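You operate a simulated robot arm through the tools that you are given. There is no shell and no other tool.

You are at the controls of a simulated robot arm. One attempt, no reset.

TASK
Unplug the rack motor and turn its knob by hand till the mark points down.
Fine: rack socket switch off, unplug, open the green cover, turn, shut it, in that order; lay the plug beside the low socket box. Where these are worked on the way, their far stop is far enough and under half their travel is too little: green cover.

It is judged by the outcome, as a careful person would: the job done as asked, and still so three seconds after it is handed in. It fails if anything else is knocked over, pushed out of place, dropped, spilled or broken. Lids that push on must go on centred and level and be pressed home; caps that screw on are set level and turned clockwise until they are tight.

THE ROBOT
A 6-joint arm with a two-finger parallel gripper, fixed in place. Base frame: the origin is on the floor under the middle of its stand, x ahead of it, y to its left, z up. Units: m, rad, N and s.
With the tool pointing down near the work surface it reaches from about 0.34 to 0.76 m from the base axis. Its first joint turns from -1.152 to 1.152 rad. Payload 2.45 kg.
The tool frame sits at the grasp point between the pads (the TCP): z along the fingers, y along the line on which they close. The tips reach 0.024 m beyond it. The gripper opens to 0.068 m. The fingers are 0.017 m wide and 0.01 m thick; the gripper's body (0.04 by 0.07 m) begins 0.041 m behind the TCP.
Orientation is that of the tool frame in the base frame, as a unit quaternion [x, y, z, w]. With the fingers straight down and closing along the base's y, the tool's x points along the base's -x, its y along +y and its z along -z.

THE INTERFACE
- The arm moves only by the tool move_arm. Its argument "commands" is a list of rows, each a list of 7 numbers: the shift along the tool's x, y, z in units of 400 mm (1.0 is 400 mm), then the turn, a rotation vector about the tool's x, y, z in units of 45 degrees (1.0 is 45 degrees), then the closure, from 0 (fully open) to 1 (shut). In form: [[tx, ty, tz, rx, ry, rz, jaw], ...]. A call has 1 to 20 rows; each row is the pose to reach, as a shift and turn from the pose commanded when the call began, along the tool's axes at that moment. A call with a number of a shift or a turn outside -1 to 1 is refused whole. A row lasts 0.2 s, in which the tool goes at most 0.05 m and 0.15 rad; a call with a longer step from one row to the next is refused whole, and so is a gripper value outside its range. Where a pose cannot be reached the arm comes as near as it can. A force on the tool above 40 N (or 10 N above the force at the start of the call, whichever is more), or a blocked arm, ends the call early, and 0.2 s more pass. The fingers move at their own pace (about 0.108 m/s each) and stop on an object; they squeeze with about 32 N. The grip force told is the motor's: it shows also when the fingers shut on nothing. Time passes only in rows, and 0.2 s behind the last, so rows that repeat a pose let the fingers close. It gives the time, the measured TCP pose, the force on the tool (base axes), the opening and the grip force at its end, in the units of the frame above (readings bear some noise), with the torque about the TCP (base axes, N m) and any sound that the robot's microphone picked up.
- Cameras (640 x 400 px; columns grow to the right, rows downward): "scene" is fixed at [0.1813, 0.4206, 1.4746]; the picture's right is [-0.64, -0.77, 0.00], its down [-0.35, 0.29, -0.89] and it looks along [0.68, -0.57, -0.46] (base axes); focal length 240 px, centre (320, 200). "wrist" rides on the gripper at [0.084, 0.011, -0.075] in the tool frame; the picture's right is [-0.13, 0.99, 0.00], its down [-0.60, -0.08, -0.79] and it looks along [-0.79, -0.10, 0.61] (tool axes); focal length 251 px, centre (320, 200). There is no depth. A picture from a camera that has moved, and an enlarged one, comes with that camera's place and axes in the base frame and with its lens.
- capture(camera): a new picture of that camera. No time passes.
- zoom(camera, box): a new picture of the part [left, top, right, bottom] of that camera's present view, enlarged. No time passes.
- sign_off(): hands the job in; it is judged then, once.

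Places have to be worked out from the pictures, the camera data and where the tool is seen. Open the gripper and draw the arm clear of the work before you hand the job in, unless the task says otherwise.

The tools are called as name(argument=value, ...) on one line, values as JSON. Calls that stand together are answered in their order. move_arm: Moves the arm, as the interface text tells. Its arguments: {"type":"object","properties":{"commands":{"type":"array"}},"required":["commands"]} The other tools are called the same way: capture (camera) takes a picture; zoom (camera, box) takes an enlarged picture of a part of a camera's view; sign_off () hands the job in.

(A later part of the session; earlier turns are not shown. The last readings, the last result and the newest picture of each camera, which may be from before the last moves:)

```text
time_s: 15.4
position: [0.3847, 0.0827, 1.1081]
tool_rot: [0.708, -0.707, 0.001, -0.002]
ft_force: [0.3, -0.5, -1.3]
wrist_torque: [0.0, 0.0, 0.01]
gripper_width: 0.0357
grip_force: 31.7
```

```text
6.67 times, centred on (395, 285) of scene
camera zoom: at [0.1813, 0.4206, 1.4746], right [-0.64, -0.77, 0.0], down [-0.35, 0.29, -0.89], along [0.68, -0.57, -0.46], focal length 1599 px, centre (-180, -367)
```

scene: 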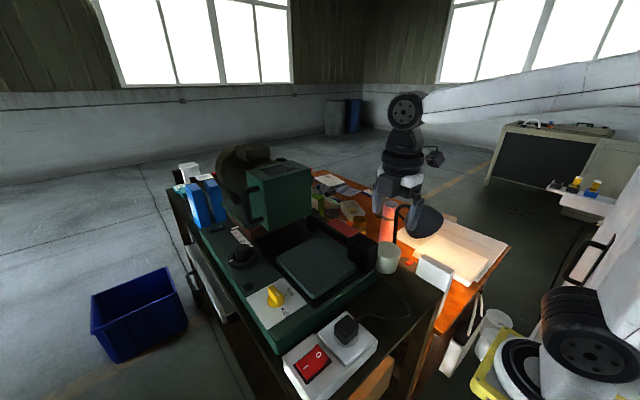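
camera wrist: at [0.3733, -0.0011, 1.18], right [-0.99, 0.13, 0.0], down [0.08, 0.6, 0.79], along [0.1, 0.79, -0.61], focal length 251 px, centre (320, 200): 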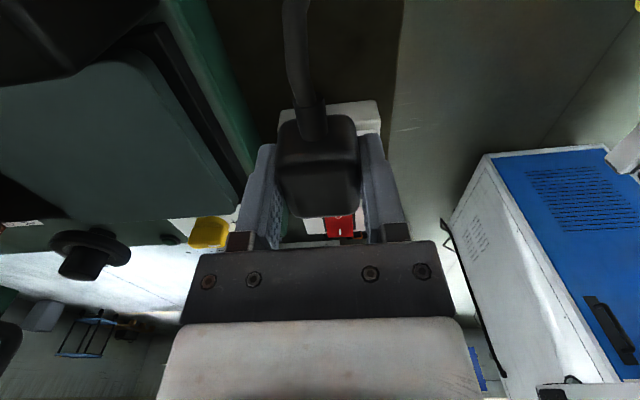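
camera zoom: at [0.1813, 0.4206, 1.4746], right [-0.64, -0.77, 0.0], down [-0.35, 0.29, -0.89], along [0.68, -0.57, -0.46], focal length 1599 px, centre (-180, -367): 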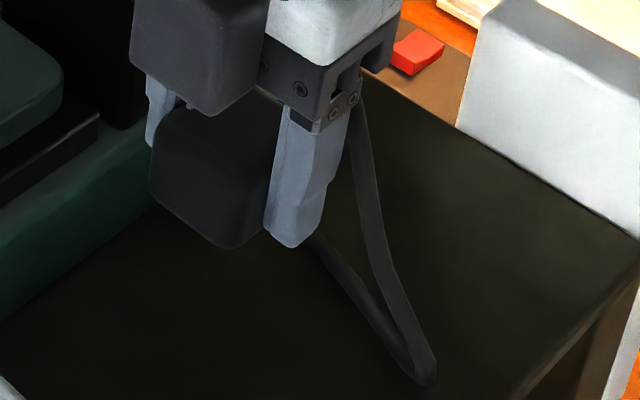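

No pins are visible from this side. I lower the plug toward the bench in small steps, watching the force for first contact.

move_arm(commands=[[0, 0, 0.1, 0, 0, 0, 1], [0, 0, 0.18, 0, 0, 0, 1], [0, 0, 0.215, 0, 0, 0, 1], [0, 0, 0.225, 0, 0, 0, 1], [0, 0, 0.235, 0, 0, 0, 1]])

zoom(camera="scene", box=[340, 260, 440, 360])

capture(camera="wrist")

```text
time_s: 16.6
position: [0.3849, 0.083, 1.014]
tool_rot: [-0.707, 0.708, -0.001, 0.001]
ft_force: [0.0, 0.2, -0.7]
wrist_torque: [0.01, 0.0, -0.02]
gripper_width: 0.0356
grip_force: 32.2
```

```text
4.00 times, centred on (390, 310) of scene
camera zoom: at [0.1813, 0.4206, 1.4746], right [-0.64, -0.77, 0.0], down [-0.35, 0.29, -0.89], along [0.68, -0.57, -0.46], focal length 960 px, centre (40, -240)
```

zoom: 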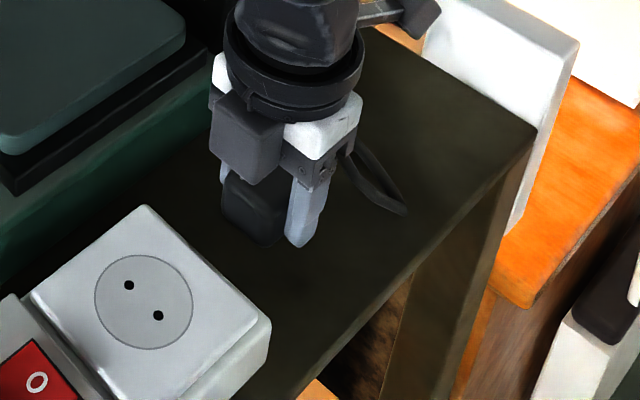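

```text
taken
camera wrist: at [0.3734, -0.0003, 1.0882], right [-0.99, 0.13, 0.0], down [0.08, 0.6, 0.79], along [0.1, 0.79, -0.61], focal length 251 px, centre (320, 200)
```

wrist: 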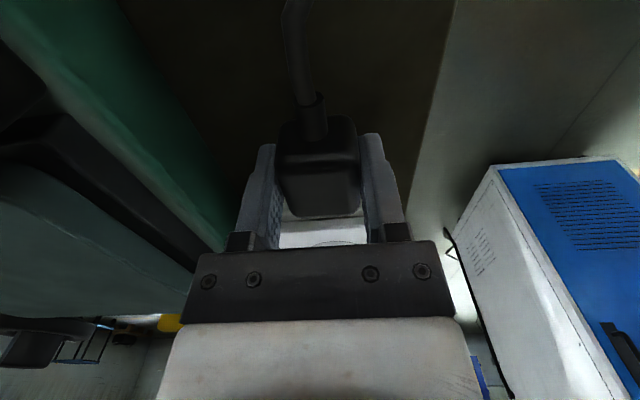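

No contact yet at z=1.014. I continue down in small steps.

move_arm(commands=[[0, 0, 0.01, 0, 0, 0, 1], [0, 0, 0.02, 0, 0, 0, 1], [0, 0, 0.03, 0, 0, 0, 1], [0, 0, 0.036, 0, 0, 0, 1]])

zoom(camera="scene", box=[340, 260, 440, 360])

```text
time_s: 17.6
position: [0.3847, 0.0845, 1.0]
tool_rot: [-0.707, 0.707, 0.0, 0.001]
ft_force: [0.2, 0.0, -1.0]
wrist_torque: [0.03, -0.01, -0.03]
gripper_width: 0.0352
grip_force: 32.1
```

```text
4.00 times, centred on (390, 310) of scene
camera zoom: at [0.1813, 0.4206, 1.4746], right [-0.64, -0.77, 0.0], down [-0.35, 0.29, -0.89], along [0.68, -0.57, -0.46], focal length 960 px, centre (40, -240)
```

zoom: 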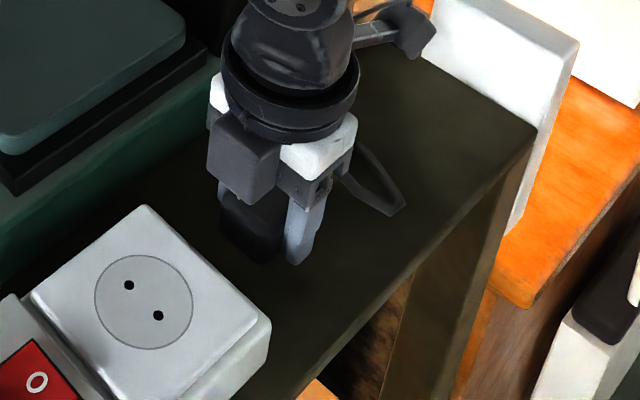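

Still no contact at z=1.000 (plug bottom about 0.970). A few more millimetres in 2 mm steps.

move_arm(commands=[[0, 0, 0.005, 0, 0, 0, 1], [0, 0, 0.01, 0, 0, 0, 1], [0, 0, 0.015, 0, 0, 0, 1]])

```text
time_s: 18.4
position: [0.3848, 0.085, 0.9952]
tool_rot: [-0.707, 0.707, 0.0, 0.001]
ft_force: [0.2, -0.7, -0.9]
wrist_torque: [0.01, 0.0, 0.01]
gripper_width: 0.0355
grip_force: 32.0
```

move_arm(commands=[[0, 0, 0.004, 0, 0, 0, 1], [0, 0, 0.008, 0, 0, 0, 1], [0, 0, 0.012, 0, 0, 0, 1]])

zoom(camera="scene", box=[340, 260, 440, 360])

zoom(camera="wrist", box=[220, 60, 440, 260])

```text
time_s: 19.2
position: [0.3851, 0.0841, 0.9909]
tool_rot: [-0.706, 0.708, 0.0, 0.002]
ft_force: [0.8, -0.9, 0.6]
wrist_torque: [0.01, 0.0, -0.03]
gripper_width: 0.0354
grip_force: 31.7
```

```text
4.00 times, centred on (390, 310) of scene
camera zoom: at [0.1813, 0.4206, 1.4746], right [-0.64, -0.77, 0.0], down [-0.35, 0.29, -0.89], along [0.68, -0.57, -0.46], focal length 960 px, centre (40, -240)
```

zoom: 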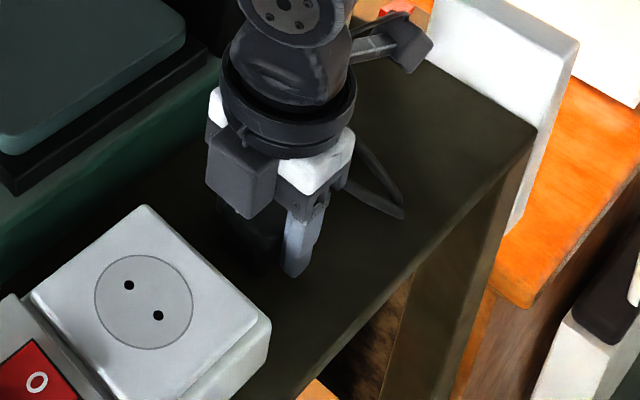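

```text
2.00 times, centred on (330, 160) of wrist
camera zoom: at [0.3731, -0.0001, 1.0626], right [-0.99, 0.13, 0.0], down [0.08, 0.6, 0.79], along [0.1, 0.79, -0.61], focal length 503 px, centre (300, 280)
```

zoom: 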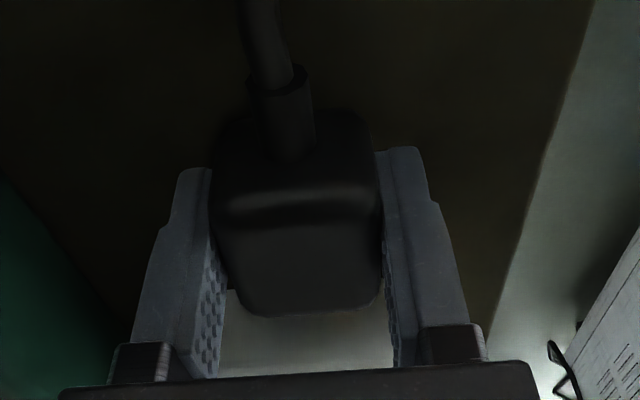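

Still free at 0.991. I go on in 1.5 mm steps and watch the vertical force.

move_arm(commands=[[0, 0, 0.004, 0, 0, 0, 1], [0, 0, 0.008, 0, 0, 0, 1]])

```text
time_s: 19.8
position: [0.3841, 0.0857, 0.9866]
tool_rot: [0.707, -0.707, 0.002, -0.002]
ft_force: [-3.7, 0.2, 11.4]
wrist_torque: [0.07, 0.24, -0.01]
gripper_width: 0.0355
grip_force: 32.8
```

An 11 N upward push shows the plug now rests on the bench. I ease up about a millimetre, open, and pull straight up.

move_arm(commands=[[0, 0, -0.002, 0, 0, 0, 1], [0, 0, -0.002, 0, 0, 0, 0.42], [0, 0, -0.002, 0, 0, 0, 0.3], [0, 0, -0.002, 0, 0, 0, 0.0], [0, 0, -0.002, 0, 0, 0, 0.0], [0, 0, -0.06, 0, 0, 0, 0], [0, 0, -0.16, 0, 0, 0, 0], [0, 0, -0.28, 0, 0, 0, 0]])

capture(camera="wrist")

zoom(camera="scene", box=[300, 250, 440, 390])

```text
time_s: 21.6
position: [0.3825, 0.083, 1.0986]
tool_rot: [0.707, -0.707, 0.001, -0.001]
ft_force: [-0.4, -0.2, -0.3]
wrist_torque: [0.01, 0.01, 0.02]
gripper_width: 0.068
grip_force: 0.1
```

```text
taken
camera wrist: at [0.3708, -0.0024, 1.1719], right [-0.99, 0.13, 0.0], down [0.08, 0.6, 0.79], along [0.1, 0.79, -0.61], focal length 251 px, centre (320, 200)
```

wrist: 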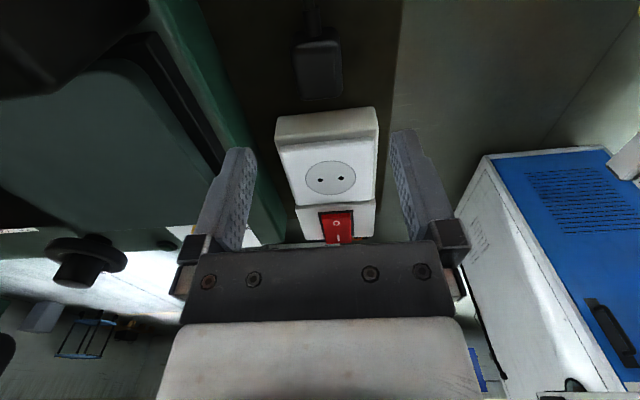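

```text
2.86 times, centred on (370, 320) of scene
camera zoom: at [0.1813, 0.4206, 1.4746], right [-0.64, -0.77, 0.0], down [-0.35, 0.29, -0.89], along [0.68, -0.57, -0.46], focal length 685 px, centre (177, -143)
```

zoom: 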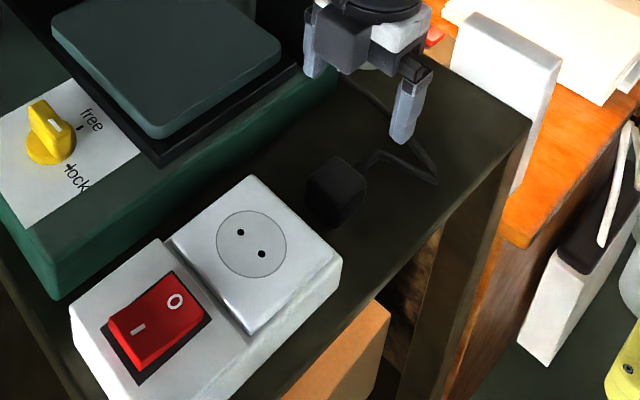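

The plug stands beside the socket box on the bench, well away from edges. Next I triangulated the cover handle: its vertical bar is at about (0.69, 0.225) between z≈1.14 and 1.225. I raise the arm and turn the wrist so the camera ends up on the +y side before approaching the handle.

move_arm(commands=[[0, 0, -0.1, 0, 0, 0.125, 0], [0, 0, -0.2, 0, 0, 0.25, 0], [0, 0, -0.3, 0, 0, 0.375, 0], [0, 0, -0.4, 0, 0, 0.5, 0], [0, 0, -0.5, 0, 0, 0.625, 0], [0, -0.05, -0.55, 0, 0, 0.75, 0], [0, -0.1, -0.6, 0, 0, 0.875, 0], [0, -0.2, -0.6, 0, 0, 1.0, 0]])

capture(camera="wrist")

```text
time_s: 23.4
position: [0.4629, 0.0858, 1.3392]
tool_rot: [-0.381, 0.924, 0.001, 0.002]
ft_force: [0.4, -0.1, -0.2]
wrist_torque: [-0.01, 0.01, -0.01]
gripper_width: 0.068
grip_force: 0.0
```

```text
taken
camera wrist: at [0.3956, 0.034, 1.4114], right [-0.61, 0.79, 0.0], down [0.48, 0.37, 0.8], along [0.63, 0.48, -0.61], focal length 251 px, centre (320, 200)
```

wrist: 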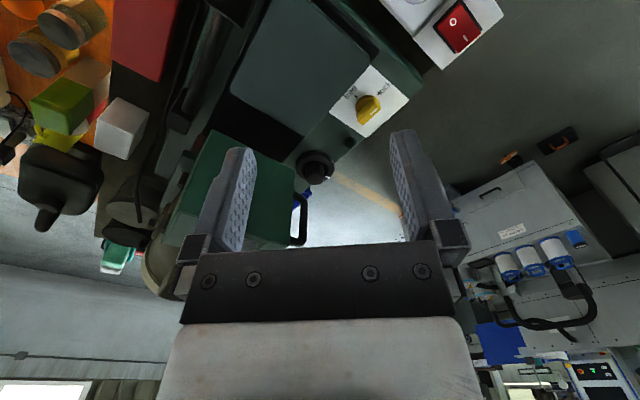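

Continuing the turn while moving toward the handle side, staying high.

move_arm(commands=[[-0.05, 0.0, 0, 0, 0, 0.15, 0], [-0.1, 0.01, 0, 0, 0, 0.3, 0], [-0.15, 0.02, 0, 0, 0, 0.45, 0], [-0.2, 0.03, 0, 0, 0, 0.6, 0], [-0.25, 0.04, 0, 0, 0, 0.75, 0], [-0.3, 0.05, 0, 0, 0, 0.9, 0], [-0.36, 0.05, 0, 0, 0, 1.0, 0]])

capture(camera="wrist")

```text
time_s: 25.0
position: [0.553, 0.2008, 1.3396]
tool_rot: [0.001, 1.0, 0.001, 0.001]
ft_force: [0.3, -0.1, 0.6]
wrist_torque: [-0.03, -0.03, 0.01]
gripper_width: 0.0681
grip_force: 0.1
```

```text
taken
camera wrist: at [0.4673, 0.2108, 1.4126], right [0.13, 0.99, 0.0], down [0.6, -0.08, 0.79], along [0.79, -0.1, -0.61], focal length 251 px, centre (320, 200)
```

wrist: 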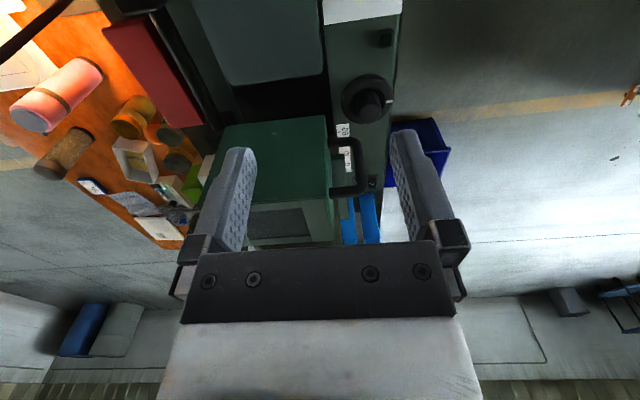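

The cover and handle show between the fingers. I zoom to refine the handle position before going on.

zoom(camera="wrist", box=[220, 100, 400, 260])

zoom(camera="scene", box=[200, 130, 340, 250])

```text
2.50 times, centred on (310, 180) of wrist
camera zoom: at [0.4673, 0.2108, 1.4126], right [0.13, 0.99, 0.0], down [0.6, -0.08, 0.79], along [0.79, -0.1, -0.61], focal length 629 px, centre (345, 250)
```

zoom: 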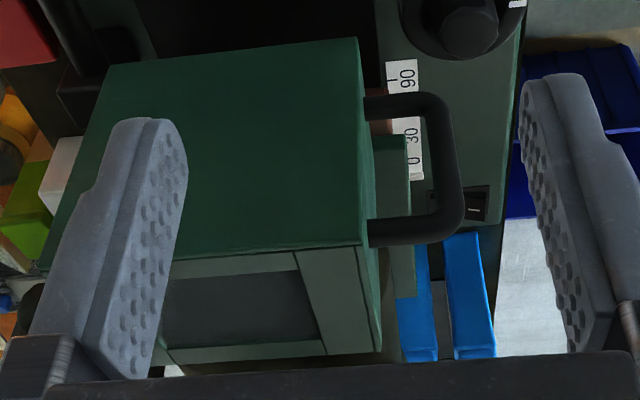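

```text
3.33 times, centred on (270, 190) of scene
camera zoom: at [0.1813, 0.4207, 1.4746], right [-0.64, -0.77, 0.0], down [-0.35, 0.29, -0.89], along [0.68, -0.57, -0.46], focal length 800 px, centre (487, 233)
```

zoom: 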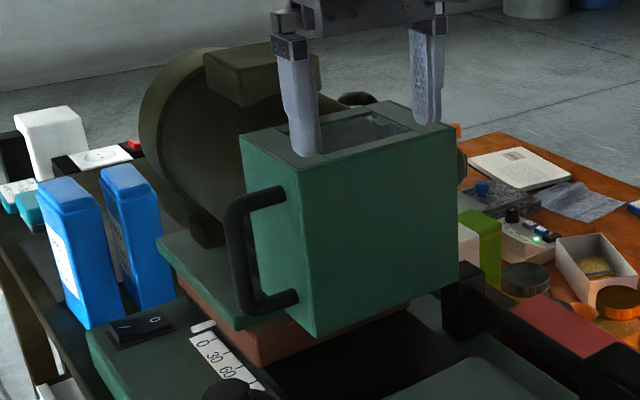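

Refined: handle bar centre near (0.693, 0.228), bend centres at z≈1.143 and ≈1.22, about 11 mm thick. I keep turning and move over the handle at the same height.

move_arm(commands=[[-0.05, 0.01, 0, 0, 0, 0.15, 0], [-0.1, 0.02, 0, 0, 0, 0.3, 0], [-0.15, 0.03, 0, 0, 0, 0.45, 0], [-0.2, 0.04, 0, 0, 0, 0.6, 0], [-0.25, 0.05, 0, 0, 0, 0.75, 0], [-0.3, 0.06, 0, 0, 0, 0.9, 0], [-0.35, 0.0625, 0, 0, 0, 1.0, 0]])

move_arm(commands=[[0, 0, 0, 0, 0, 0.17, 0], [0, 0, 0, 0, 0, 0.34, 0], [0, 0, 0, 0, 0, 0.51, 0], [0, 0, 0, 0, 0, 0.68, 0], [0, 0, 0, 0, 0, 0.85, 0], [0, 0, 0, 0, 0, 1.0, 0]])

capture(camera="wrist")

capture(camera="scene")

```text
time_s: 26.6
position: [0.6398, 0.2088, 1.312]
tool_rot: [0.369, 0.93, 0.001, 0.0]
ft_force: [0.7, 1.0, 0.0]
wrist_torque: [0.01, -0.01, 0.03]
gripper_width: 0.0681
grip_force: 0.0
out of reach, approached as far as the arm can: row 4, 5, 6, 7
```

```text
time_s: 28.0
position: [0.6441, 0.2074, 1.31]
tool_rot: [0.708, 0.706, 0.001, 0.0]
ft_force: [0.5, -0.3, 0.0]
wrist_torque: [0.01, 0.0, -0.01]
gripper_width: 0.0679
grip_force: 0.0
```

```text
taken
camera wrist: at [0.6531, 0.2912, 1.3835], right [0.99, -0.13, 0.0], down [-0.08, -0.61, 0.79], along [-0.1, -0.79, -0.61], focal length 251 px, centre (320, 200)
```

wrist: 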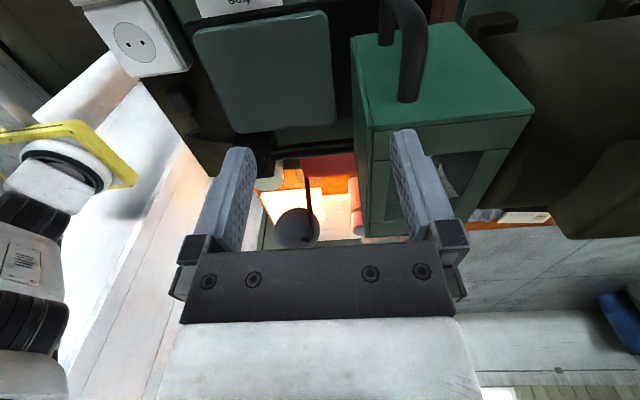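

```text
taken
```

scene: 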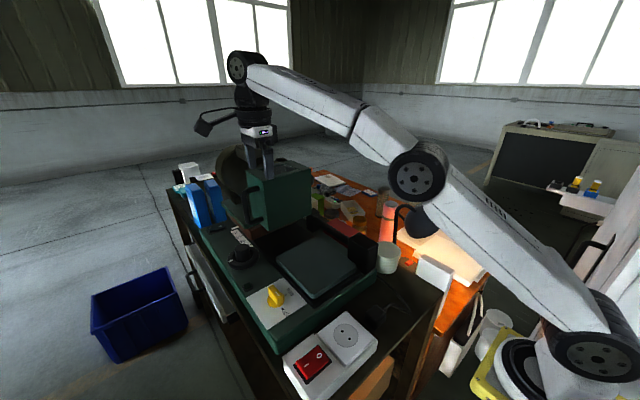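

The handle is right at the edge of reach for a vertical tool, so I'll instead grip the vertical handle bar with the tool tilted toward horizontal, fingers closing along y; the round bar can then pivot in the pads as the cover swings. First I back off and turn the wrist back.

move_arm(commands=[[0, -0.05, 0, 0, 0, -0.15, 0], [0, -0.1, 0, 0, 0, -0.3, 0], [0, -0.15, 0, 0, 0, -0.45, 0], [0, -0.2, 0, 0, 0, -0.6, 0], [0, -0.25, 0, 0, 0, -0.75, 0], [0, -0.3, 0, 0, 0, -0.9, 0], [0, -0.35, 0, 0, 0, -1.0, 0]])

move_arm(commands=[[0, 0, 0, 0, 0, -0.15, 0], [0, 0, 0, 0, 0, -0.3, 0], [0, 0, 0, 0, 0, -0.45, 0], [0, 0, 0, 0, 0, -0.6, 0], [0, 0, 0, 0, 0, -0.75, 0], [0, 0, 0, 0, 0, -0.9, 0], [0, 0, 0, 0, 0, -1.0, 0]])

```text
time_s: 29.6
position: [0.5028, 0.2072, 1.3098]
tool_rot: [0.382, 0.924, 0.001, 0.001]
ft_force: [0.5, -0.5, -0.5]
wrist_torque: [-0.02, -0.01, -0.02]
gripper_width: 0.0677
grip_force: 0.2
```

```text
time_s: 31.2
position: [0.5027, 0.2078, 1.31]
tool_rot: [-0.001, 1.0, 0.001, 0.002]
ft_force: [0.1, 0.6, 0.1]
wrist_torque: [0.02, 0.01, 0.02]
gripper_width: 0.0678
grip_force: 0.1
```

Now at the start yaw. I tilt the tool toward +x (rotating about its y axis), with the gripper partly closed.

move_arm(commands=[[0, 0.01, 0.02, 0, -0.15, 0, 0.45], [0, 0.02, 0.04, 0, -0.3, 0, 0.45], [0, 0.03, 0.06, 0, -0.45, 0, 0.45], [0, 0.04, 0.08, 0, -0.6, 0, 0.45], [0, 0.05, 0.1, 0, -0.75, 0, 0.45], [0, 0.05, 0.12, 0, -0.9, 0, 0.45], [0, 0.05, 0.125, 0, -1.0, 0, 0.45]])

capture(camera="wrist")

capture(camera="scene")

```text
time_s: 32.8
position: [0.5036, 0.2289, 1.2616]
tool_rot: [0.001, 0.923, 0.002, 0.385]
ft_force: [0.0, 0.1, 0.5]
wrist_torque: [-0.01, 0.0, -0.01]
gripper_width: 0.0371
grip_force: 0.0
```

```text
taken
camera wrist: at [0.3892, 0.2392, 1.2518], right [0.09, 0.99, 0.09], down [-0.14, -0.08, 0.99], along [0.99, -0.1, 0.13], focal length 251 px, centre (320, 200)
```

wrist: 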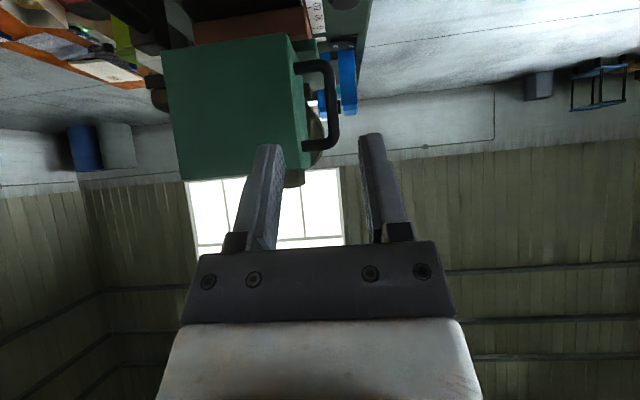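

```text
taken
```

scene: 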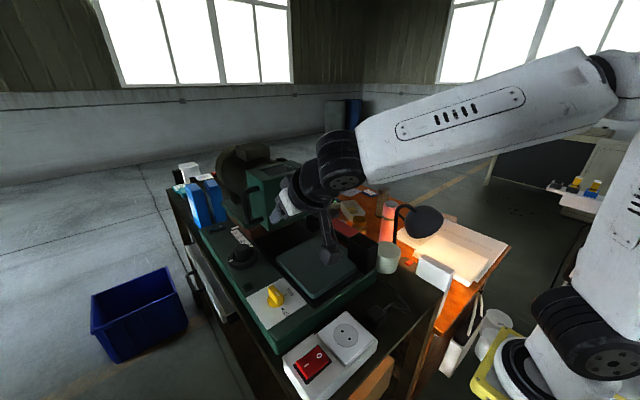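

The handle bar is confirmed at y≈0.230, z 1.142–1.223. I add 15° more tilt (60° total) and move to a pre-grasp about 8 cm short of the bar.

move_arm(commands=[[-0.03, 0, 0.06, 0, -0.1, 0, 0.45], [-0.06, 0.001, 0.12, 0, -0.2, 0, 0.45], [-0.09, 0.002, 0.19, 0, -0.3, 0, 0.45], [-0.122, 0.002, 0.2535, 0, -0.333, 0, 0.45]])

capture(camera="wrist")

zoom(camera="scene", box=[200, 130, 360, 270])

```text
time_s: 33.8
position: [0.6083, 0.2301, 1.2226]
tool_rot: [0.0, 0.865, 0.002, 0.501]
ft_force: [0.2, 0.2, -0.3]
wrist_torque: [0.01, -0.03, 0.02]
gripper_width: 0.0375
grip_force: 0.1
```

```text
taken
camera wrist: at [0.5009, 0.2403, 1.1851], right [0.06, 0.99, 0.11], down [-0.39, -0.08, 0.92], along [0.92, -0.1, 0.38], focal length 251 px, centre (320, 200)
```

wrist: 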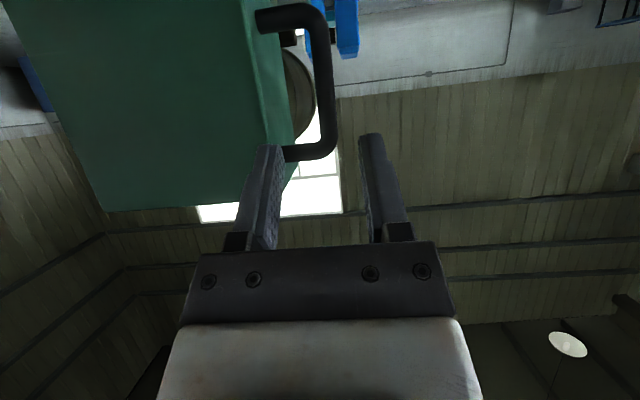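

```text
2.86 times, centred on (280, 200) of scene
camera zoom: at [0.1813, 0.4206, 1.4746], right [-0.64, -0.77, 0.0], down [-0.35, 0.29, -0.89], along [0.68, -0.57, -0.46], focal length 685 px, centre (434, 200)
```

zoom: 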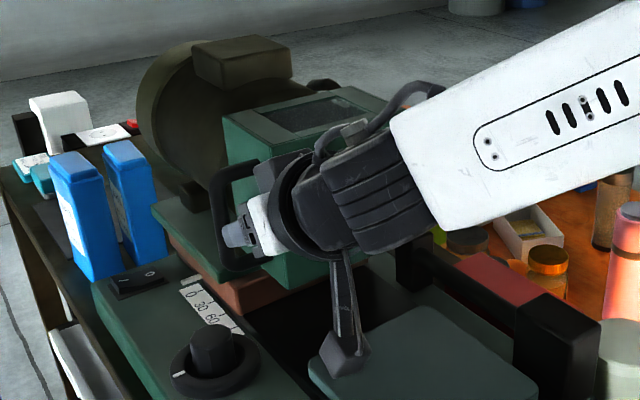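

The bar stays at y≈0.231, mid-height z≈1.18, and the inner finger (outer face y≈0.201) has room beside the cover face (≈0.187). I advance along the tool axis so the bar comes between the fingers.

move_arm(commands=[[-0.002, 0.002, 0.06, 0, 0, 0, 0.45], [-0.004, 0.002, 0.12, 0, 0, 0, 0.45], [-0.006, 0.002, 0.17, 0, 0, 0, 0.45], [-0.007, 0.002, 0.2, 0, 0, 0, 0.45], [-0.007, 0.002, 0.225, 0, 0, 0, 0.45]])

capture(camera="wrist")

zoom(camera="scene", box=[200, 130, 360, 270])

```text
time_s: 35.0
position: [0.6892, 0.2293, 1.1804]
tool_rot: [0.001, 0.866, 0.0, 0.501]
ft_force: [0.3, 0.1, 0.5]
wrist_torque: [-0.01, -0.03, 0.0]
gripper_width: 0.0375
grip_force: 0.0
```

```text
taken
camera wrist: at [0.5821, 0.2408, 1.1426], right [0.07, 0.99, 0.11], down [-0.39, -0.08, 0.92], along [0.92, -0.1, 0.38], focal length 251 px, centre (320, 200)
```

wrist: 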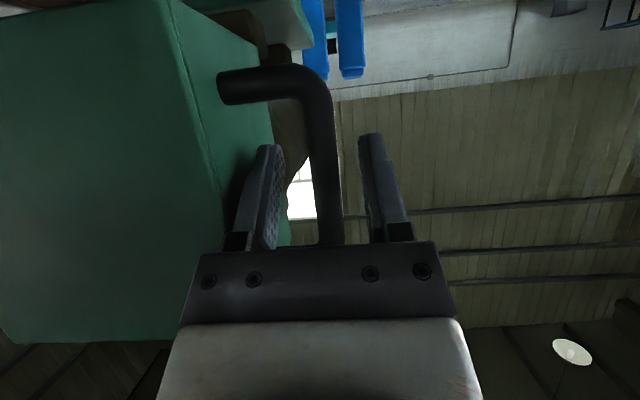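

```text
2.86 times, centred on (280, 200) of scene
camera zoom: at [0.1813, 0.4206, 1.4746], right [-0.64, -0.77, 0.0], down [-0.35, 0.29, -0.89], along [0.68, -0.57, -0.46], focal length 685 px, centre (434, 200)
```

zoom: 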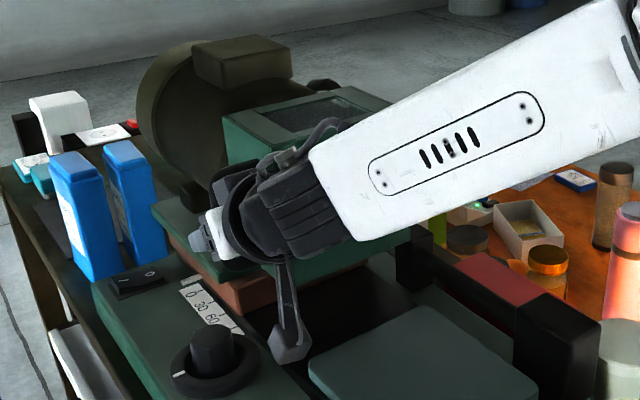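

The bar now lies between the fingers at the pads. I close on it.

move_arm(commands=[[0, 0, 0, 0, 0, 0, 0.7], [0, 0, 0, 0, 0, 0, 0.9], [0, 0, 0, 0, 0, 0, 1], [0, 0, 0, 0, 0, 0, 1]])

capture(camera="wrist")

```text
time_s: 36.0
position: [0.6882, 0.2306, 1.1785]
tool_rot: [0.001, 0.866, 0.002, 0.5]
ft_force: [-1.6, 5.6, -1.3]
wrist_torque: [0.67, 0.21, 0.06]
gripper_width: 0.0139
grip_force: 33.7
```

```text
taken
camera wrist: at [0.5816, 0.2417, 1.1428], right [0.06, 0.99, 0.12], down [-0.39, -0.08, 0.92], along [0.92, -0.1, 0.38], focal length 251 px, centre (320, 200)
```

wrist: 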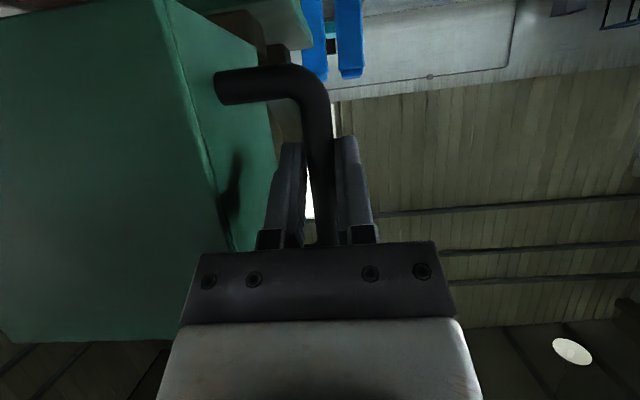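

The bar is held (opening 13.9 mm). I pull the first ~10° of the arc around the hinge at about (0.767, 0.045) and check forces.

move_arm(commands=[[0.01, -0.009, -0.0173, 0, 0, 0, 1], [0.0199, -0.019, -0.0344, 0, 0, 0, 1], [0.0295, -0.0298, -0.0511, 0, 0, 0, 1], [0.0389, -0.0413, -0.0673, 0, 0, 0, 1]])

capture(camera="wrist")

zoom(camera="scene", box=[200, 130, 360, 270])

```text
time_s: 37.0
position: [0.6578, 0.2157, 1.1809]
tool_rot: [-0.002, 0.866, 0.002, 0.5]
ft_force: [-10.6, 19.8, -5.5]
wrist_torque: [0.62, 0.12, 0.25]
gripper_width: 0.0139
grip_force: 33.5
```

```text
taken
camera wrist: at [0.5498, 0.226, 1.1431], right [0.06, 0.99, 0.11], down [-0.38, -0.08, 0.92], along [0.92, -0.1, 0.38], focal length 251 px, centre (320, 200)
```

wrist: 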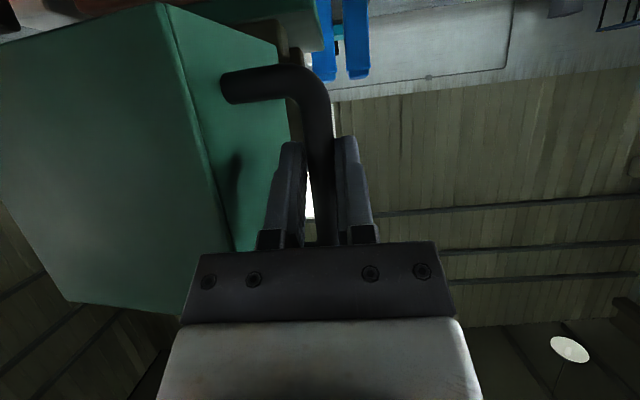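

```text
2.86 times, centred on (280, 200) of scene
camera zoom: at [0.181, 0.4214, 1.4744], right [-0.64, -0.77, 0.0], down [-0.35, 0.29, -0.89], along [0.68, -0.57, -0.46], focal length 685 px, centre (434, 200)
```

zoom: 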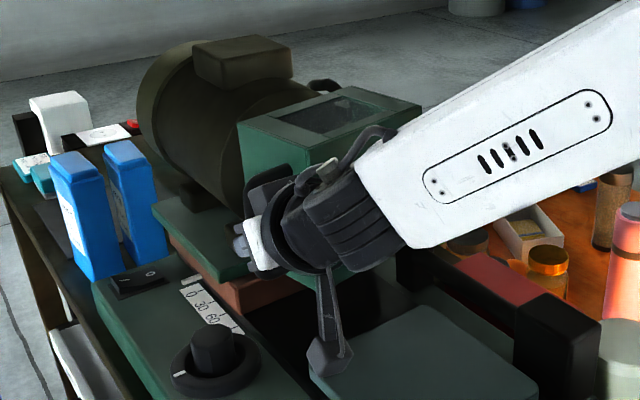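

The cover is swinging open. The force (−10.6, +19.8) points radially outward, so my assumed arc is slightly too tight; I shift a few millimetres outward to learn the true radius.

move_arm(commands=[[0.0019, 0.0088, -0.0032, 0, 0, 0, 1], [0.0019, 0.0088, -0.0032, 0, 0, 0, 1]])

```text
time_s: 37.6
position: [0.6562, 0.2158, 1.1804]
tool_rot: [0.003, 0.866, -0.001, 0.501]
ft_force: [-1.6, 1.4, -5.9]
wrist_torque: [0.67, 0.57, 0.04]
gripper_width: 0.0136
grip_force: 33.5
```

The radial force vanished, which refines the hinge to about (0.752, 0.043) with radius ≈0.199 m. I continue another 16° of arc.

move_arm(commands=[[0.0149, -0.0183, -0.0258, 0, 0, 0, 1], [0.0291, -0.038, -0.0504, 0, 0, 0, 1], [0.0426, -0.0598, -0.0738, 0, 0, 0, 1], [0.0554, -0.0835, -0.0959, 0, 0, 0, 1]])

```text
time_s: 38.6
position: [0.6135, 0.1821, 1.1804]
tool_rot: [0.003, 0.865, -0.002, 0.502]
ft_force: [15.6, -13.1, -3.8]
wrist_torque: [0.43, 0.35, -0.11]
gripper_width: 0.0135
grip_force: 33.6
```

The force now points inward, so the arm was slightly outside; fitting the three measured points gives hinge ≈(0.7615, 0.0365), radius ≈0.2075 (matching the knuckle sighting). I continue on that circle.

move_arm(commands=[[0.0069, -0.0214, -0.012, 0, 0, 0, 1], [0.0138, -0.0428, -0.0239, 0, 0, 0, 1], [0.0298, -0.0868, -0.0516, 0, 0, 0, 1], [0.0434, -0.1338, -0.0751, 0, 0, 0, 1]])

capture(camera="wrist")

zoom(camera="scene", box=[200, 120, 400, 290])

```text
time_s: 39.6
position: [0.5768, 0.1294, 1.1801]
tool_rot: [0.001, 0.865, 0.001, 0.501]
ft_force: [6.3, -2.2, 5.3]
wrist_torque: [0.37, 0.52, 0.11]
gripper_width: 0.0136
grip_force: 34.1
```

```text
taken
camera wrist: at [0.4693, 0.1416, 1.1429], right [0.06, 0.99, 0.12], down [-0.39, -0.08, 0.92], along [0.92, -0.1, 0.38], focal length 251 px, centre (320, 200)
```

wrist: 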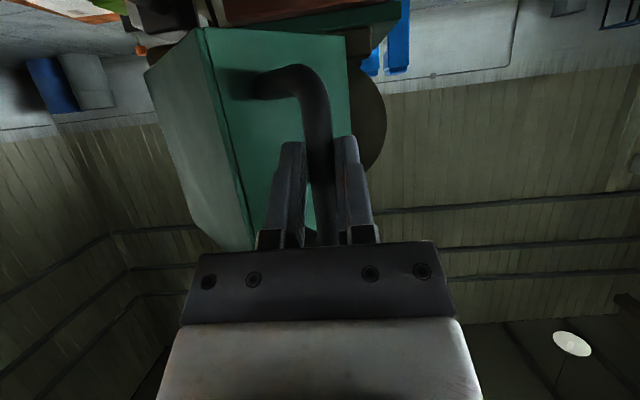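

```text
2.35 times, centred on (300, 205) of scene
camera zoom: at [0.1814, 0.4205, 1.4746], right [-0.64, -0.77, 0.0], down [-0.35, 0.29, -0.89], along [0.68, -0.57, -0.46], focal length 564 px, centre (367, 188)
```

zoom: 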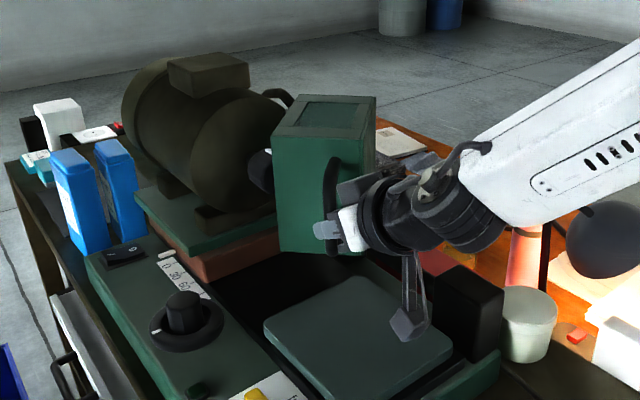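

Forces are low and the cover is about 43° open; the motor face with its dark knob starts to show. I continue the arc.

move_arm(commands=[[0.0111, -0.0496, -0.0191, 0, 0, 0, 1], [0.0194, -0.1013, -0.0337, 0, 0, 0, 1], [0.0251, -0.1544, -0.0435, 0, 0, 0, 1], [0.0279, -0.2084, -0.0483, 0, 0, 0, 1]])

zoom(camera="scene", box=[200, 120, 420, 290])

capture(camera="wrist")

```text
time_s: 40.6
position: [0.5545, 0.0464, 1.1794]
tool_rot: [0.001, 0.865, 0.0, 0.502]
ft_force: [12.7, 1.0, 7.5]
wrist_torque: [0.1, -0.1, 0.09]
gripper_width: 0.0136
grip_force: 33.5
```

```text
2.35 times, centred on (310, 205) of scene
camera zoom: at [0.1816, 0.4207, 1.4745], right [-0.64, -0.77, 0.0], down [-0.35, 0.29, -0.89], along [0.68, -0.57, -0.46], focal length 564 px, centre (344, 188)
```

zoom: 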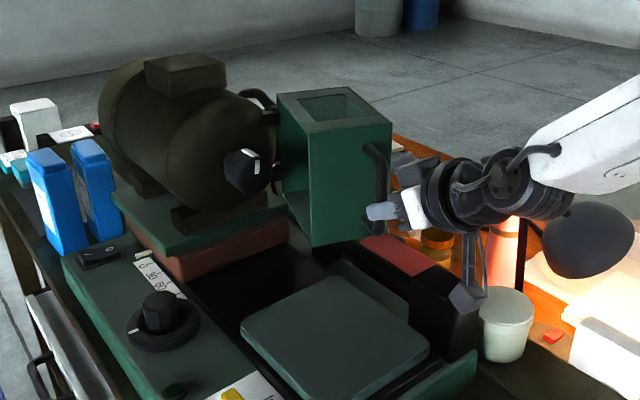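

```text
taken
camera wrist: at [0.4475, 0.0563, 1.1423], right [0.06, 0.99, 0.11], down [-0.39, -0.08, 0.92], along [0.92, -0.1, 0.38], focal length 251 px, centre (320, 200)
```

wrist: 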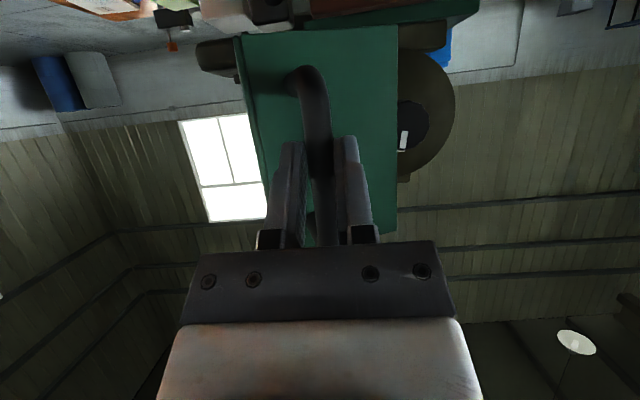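

The motor's black knob with a white mark is now visible. The radius seems ~2 mm smaller than assumed; I continue to about 90° open.

move_arm(commands=[[-0.0025, -0.054, 0.0043, 0, 0, 0, 1], [-0.0053, -0.1075, 0.0092, 0, 0, 0, 1], [-0.0109, -0.1601, 0.0189, 0, 0, 0, 1], [-0.0192, -0.2113, 0.0333, 0, 0, 0, 1]])

zoom(camera="scene", box=[200, 120, 420, 290])

capture(camera="wrist")

```text
time_s: 41.6
position: [0.5601, 0.0181, 1.1727]
tool_rot: [0.002, 0.868, -0.002, 0.497]
ft_force: [-24.8, -4.0, 10.1]
wrist_torque: [0.13, 0.02, -0.11]
gripper_width: 0.014
grip_force: 33.4
out of reach, approached as far as the arm can: row 2, 3, 4
```

```text
2.35 times, centred on (310, 205) of scene
camera zoom: at [0.1802, 0.4205, 1.4748], right [-0.64, -0.77, 0.0], down [-0.35, 0.29, -0.89], along [0.69, -0.57, -0.46], focal length 564 px, centre (344, 188)
```

zoom: 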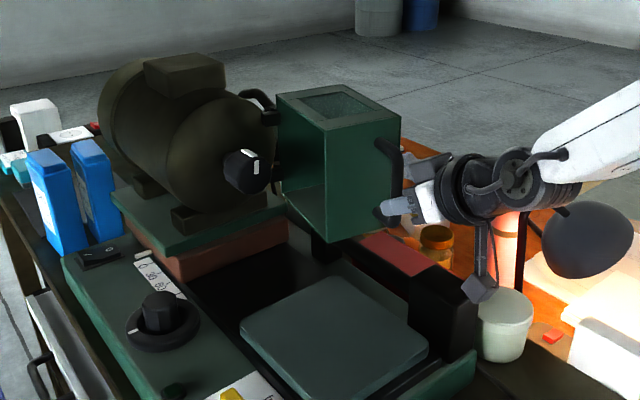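

```text
taken
camera wrist: at [0.4522, 0.0297, 1.1375], right [0.07, 0.99, 0.11], down [-0.38, -0.07, 0.92], along [0.92, -0.11, 0.37], focal length 251 px, centre (320, 200)
```

wrist: 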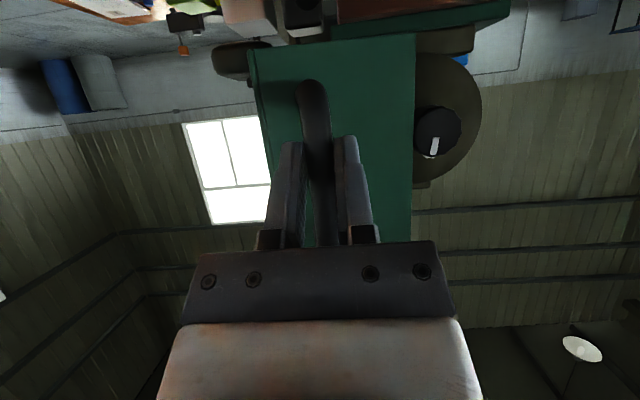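

The arm reports a reach limit in this tilted posture near 75° open, and it presses the bar toward +x. I relieve that by shifting back 3 mm and lowering the tilt from 60° to 45° while the pads pivot on the bar.

move_arm(commands=[[0.0038, 0, -0.0065, 0, 0.08, 0, 1], [0.0038, 0, -0.0065, 0, 0.16, 0, 1], [0.0038, 0, -0.0065, 0, 0.25, 0, 1], [0.0038, 0, -0.0065, 0, 0.333, 0, 1]])

```text
time_s: 42.6
position: [0.5619, 0.0078, 1.1763]
tool_rot: [-0.037, 0.901, -0.049, 0.43]
ft_force: [0.4, -0.4, -5.0]
wrist_torque: [0.54, 0.2, 0.03]
gripper_width: 0.0161
grip_force: 35.1
out of reach, approached as far as the arm can: row 3, 4
```

The tool is close to aligned with the forearm (a wrist singularity), so rather than force it, I'll let go here: the cover is about 77° open. I open the fingers and check the cover stays.

move_arm(commands=[[0, 0, 0, 0, 0, 0, 0.8], [0, 0, 0, 0, 0, 0, 0.6], [0, 0, 0, 0, 0, 0, 0.45], [0, 0, 0, 0, 0, 0, 0.45]])

capture(camera="wrist")

zoom(camera="scene", box=[220, 120, 420, 280])

```text
time_s: 43.6
position: [0.5604, 0.0083, 1.1764]
tool_rot: [0.012, 0.904, -0.024, 0.426]
ft_force: [-0.3, -0.6, -0.3]
wrist_torque: [0.01, 0.03, 0.02]
gripper_width: 0.0375
grip_force: 0.1
```

```text
taken
camera wrist: at [0.4485, 0.0235, 1.1565], right [0.13, 0.99, 0.07], down [-0.23, -0.04, 0.97], along [0.97, -0.14, 0.22], focal length 251 px, centre (320, 200)
```

wrist: 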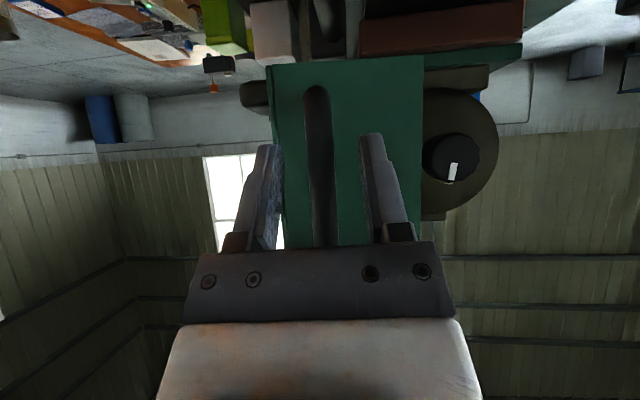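

```text
2.50 times, centred on (320, 200) of scene
camera zoom: at [0.1813, 0.4206, 1.4746], right [-0.64, -0.77, 0.0], down [-0.35, 0.29, -0.89], along [0.68, -0.57, -0.46], focal length 600 px, centre (320, 200)
```

zoom: 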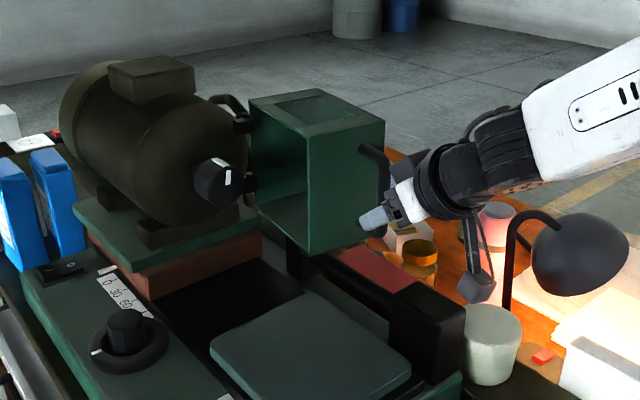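

The cover stays put at roughly 80° open and the knob's white mark points up, so it needs about half a turn. To gain clearance I'll re-grip the handle from above with a vertical tool: I rotate the tool upright around the bar (fingers straddling it) while rising 3 cm.

move_arm(commands=[[-0.009, 0, -0.007, 0, 0.15, 0, 0.4], [-0.018, 0, -0.014, 0, 0.3, 0, 0.4], [-0.027, 0, -0.021, 0, 0.45, 0, 0.4], [-0.036, 0, -0.028, 0, 0.6, 0, 0.4], [-0.045, 0, -0.035, 0, 0.75, 0, 0.4], [-0.054, 0, -0.042, 0, 0.9, 0, 0.4], [-0.058, 0, -0.0476, 0, 1.0, 0, 0.4]])

capture(camera="wrist")

zoom(camera="scene", box=[220, 120, 420, 280])

```text
time_s: 45.2
position: [0.5588, 0.01, 1.2059]
tool_rot: [0.022, 0.999, -0.018, 0.046]
ft_force: [-0.3, 0.3, 0.2]
wrist_torque: [-0.02, 0.01, 0.02]
gripper_width: 0.0407
grip_force: 0.1
out of reach, approached as far as the arm can: row 1
```

```text
taken
camera wrist: at [0.4693, 0.0264, 1.2706], right [0.17, 0.98, -0.02], down [0.52, -0.07, 0.85], along [0.83, -0.16, -0.53], focal length 251 px, centre (320, 200)
```

wrist: 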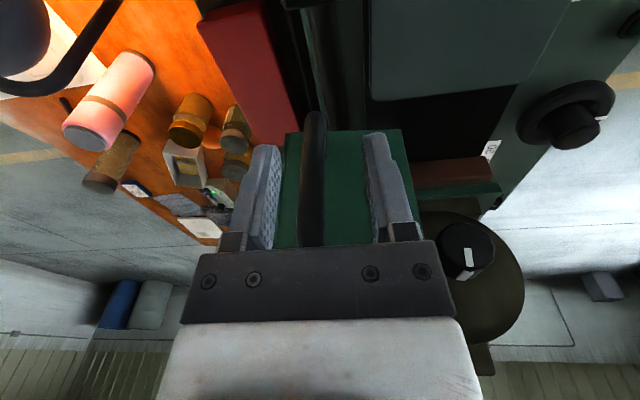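

```text
2.50 times, centred on (320, 200) of scene
camera zoom: at [0.1813, 0.4206, 1.4746], right [-0.64, -0.77, 0.0], down [-0.35, 0.29, -0.89], along [0.68, -0.57, -0.46], focal length 600 px, centre (320, 200)
```

zoom: 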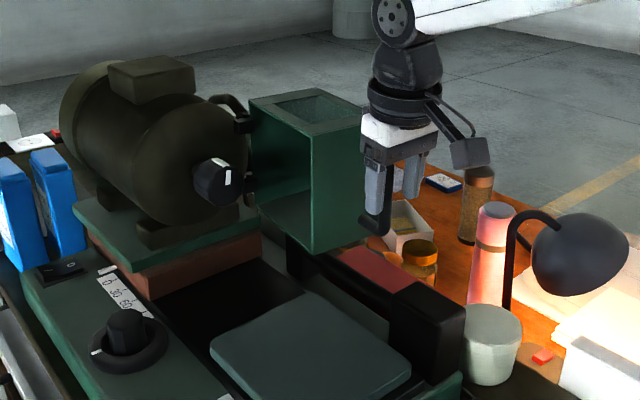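

The vertical tool now straddles the bar and upper connector. I close on it and then carry on with the arc, turning the wrist along.

move_arm(commands=[[0, -0.005, 0, 0, 0, 0, 0.7], [0, -0.006, 0, 0, 0, 0, 0.9], [0, -0.007, 0, 0, 0, 0, 1], [0, -0.007, 0, 0, 0, 0, 1]])

```text
time_s: 46.2
position: [0.5582, 0.006, 1.2067]
tool_rot: [0.022, 0.998, -0.018, 0.048]
ft_force: [-0.3, -1.0, -1.1]
wrist_torque: [-0.02, -0.02, 0.03]
gripper_width: 0.0
grip_force: 24.5
```

The fingers shut on nothing, so the bar must lie a bit farther in +x than the finger pads. I look before opening again.

capture(camera="wrist")

zoom(camera="wrist", box=[240, 90, 440, 260])

zoom(camera="scene", box=[290, 130, 390, 230])

```text
taken
camera wrist: at [0.4688, 0.0236, 1.2709], right [0.17, 0.98, -0.02], down [0.52, -0.07, 0.85], along [0.83, -0.16, -0.53], focal length 251 px, centre (320, 200)
```

wrist: 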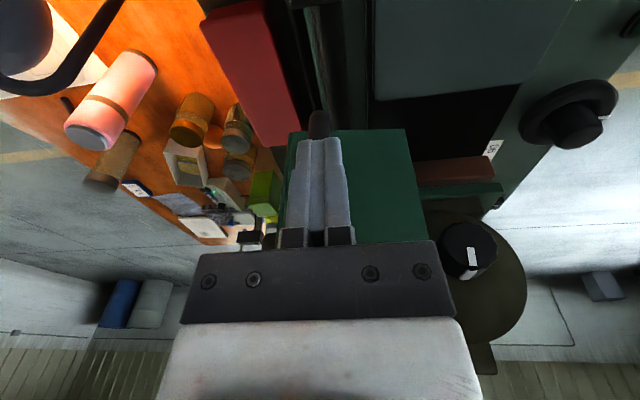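

```text
2.35 times, centred on (340, 175) of wrist
camera zoom: at [0.4688, 0.0236, 1.2709], right [0.17, 0.98, -0.02], down [0.52, -0.07, 0.85], along [0.83, -0.16, -0.53], focal length 592 px, centre (273, 259)
```

zoom: 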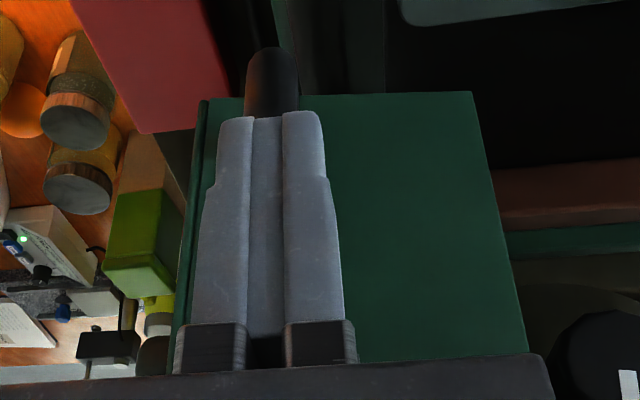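

```text
4.00 times, centred on (340, 180) of scene
camera zoom: at [0.1813, 0.4206, 1.4746], right [-0.64, -0.77, 0.0], down [-0.35, 0.29, -0.89], along [0.68, -0.57, -0.46], focal length 960 px, centre (240, 280)
```

zoom: 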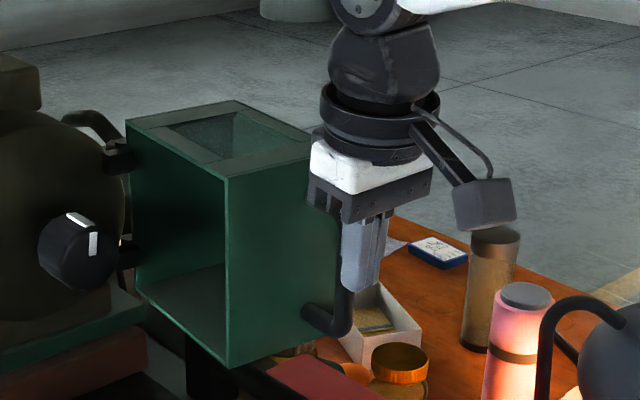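

The closed fingers stand just in front (−x side) of the bar. I reopen, move 18 mm forward so the bar is at the pads, and close again.

move_arm(commands=[[0, 0, 0, 0, 0, 0, 0.6], [0, 0, 0, 0, 0, 0, 0.4], [0, 0, 0, 0, 0.05, 0, 0.4], [-0.025, -0.004, 0, 0, 0.116, 0, 0.4], [-0.047, -0.008, 0, 0, 0.116, 0, 0.4], [-0.047, -0.008, 0, 0, 0.116, 0, 0.7], [-0.047, -0.008, 0, 0, 0.116, 0, 1], [-0.047, -0.008, 0, 0, 0.116, 0, 1]])

capture(camera="wrist")

```text
time_s: 48.0
position: [0.5757, 0.0008, 1.208]
tool_rot: [0.023, 1.0, -0.017, -0.001]
ft_force: [-33.4, -10.4, -1.3]
wrist_torque: [1.16, -1.1, -0.45]
gripper_width: 0.0152
grip_force: 34.3
```

```text
taken
camera wrist: at [0.4919, 0.019, 1.2811], right [0.18, 0.98, -0.03], down [0.6, -0.08, 0.79], along [0.78, -0.16, -0.61], focal length 251 px, centre (320, 200)
```

wrist: 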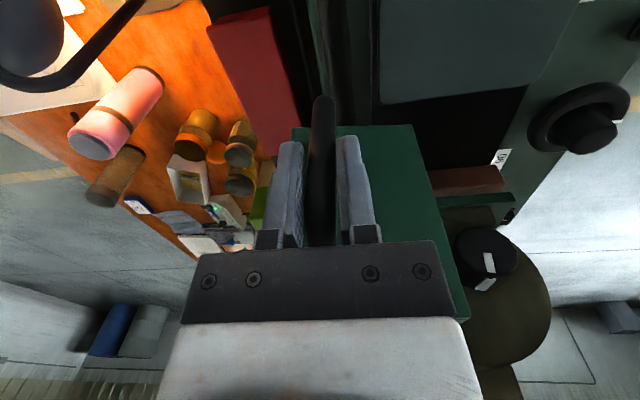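

Now the bar is held (15 mm), but with a 33 N push toward −x. I ease the tool back a few millimetres to relieve it.

move_arm(commands=[[0.006, -0.003, 0, 0, 0, 0, 1], [0.0125, -0.005, 0, 0, 0, 0, 1], [0.0125, -0.005, 0, 0, 0, 0, 1]])

```text
time_s: 48.8
position: [0.5752, 0.0026, 1.2087]
tool_rot: [0.021, 1.0, -0.015, 0.006]
ft_force: [19.2, 4.2, -9.6]
wrist_torque: [1.38, -0.28, -0.15]
gripper_width: 0.0152
grip_force: 34.7
```

Neutral lies between these; the bar is at (0.575, 0.003), so the true hinge is near (0.779, 0.0365), radius 0.207, and the cover is ~78° open. I continue the swing with the wrist turning along.

move_arm(commands=[[-0.009, -0.025, 0, 0, 0, -0.067, 1], [-0.0182, -0.0503, 0, 0, 0, -0.133, 1], [-0.028, -0.0755, 0, 0, 0, -0.2, 1], [-0.0373, -0.1008, 0, 0, 0, -0.267, 1]])

zoom(camera="scene", box=[240, 120, 400, 260])

```text
time_s: 49.8
position: [0.587, -0.0395, 1.2092]
tool_rot: [-0.084, 0.996, -0.016, 0.002]
ft_force: [22.4, 10.2, -3.8]
wrist_torque: [1.38, 0.12, -0.08]
gripper_width: 0.0145
grip_force: 34.4
```

```text
2.86 times, centred on (320, 190) of scene
camera zoom: at [0.1822, 0.421, 1.4744], right [-0.64, -0.77, 0.0], down [-0.35, 0.29, -0.89], along [0.68, -0.57, -0.46], focal length 685 px, centre (320, 229)
```

zoom: 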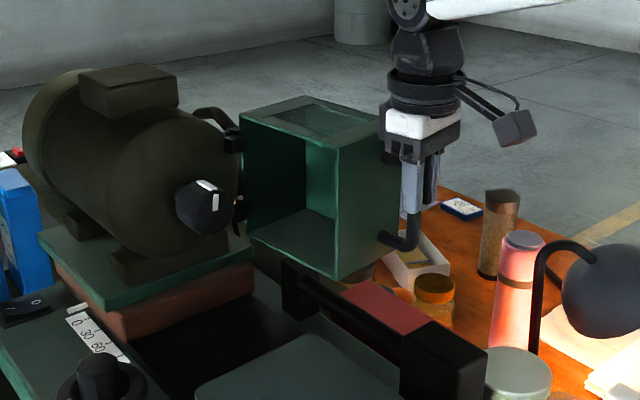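

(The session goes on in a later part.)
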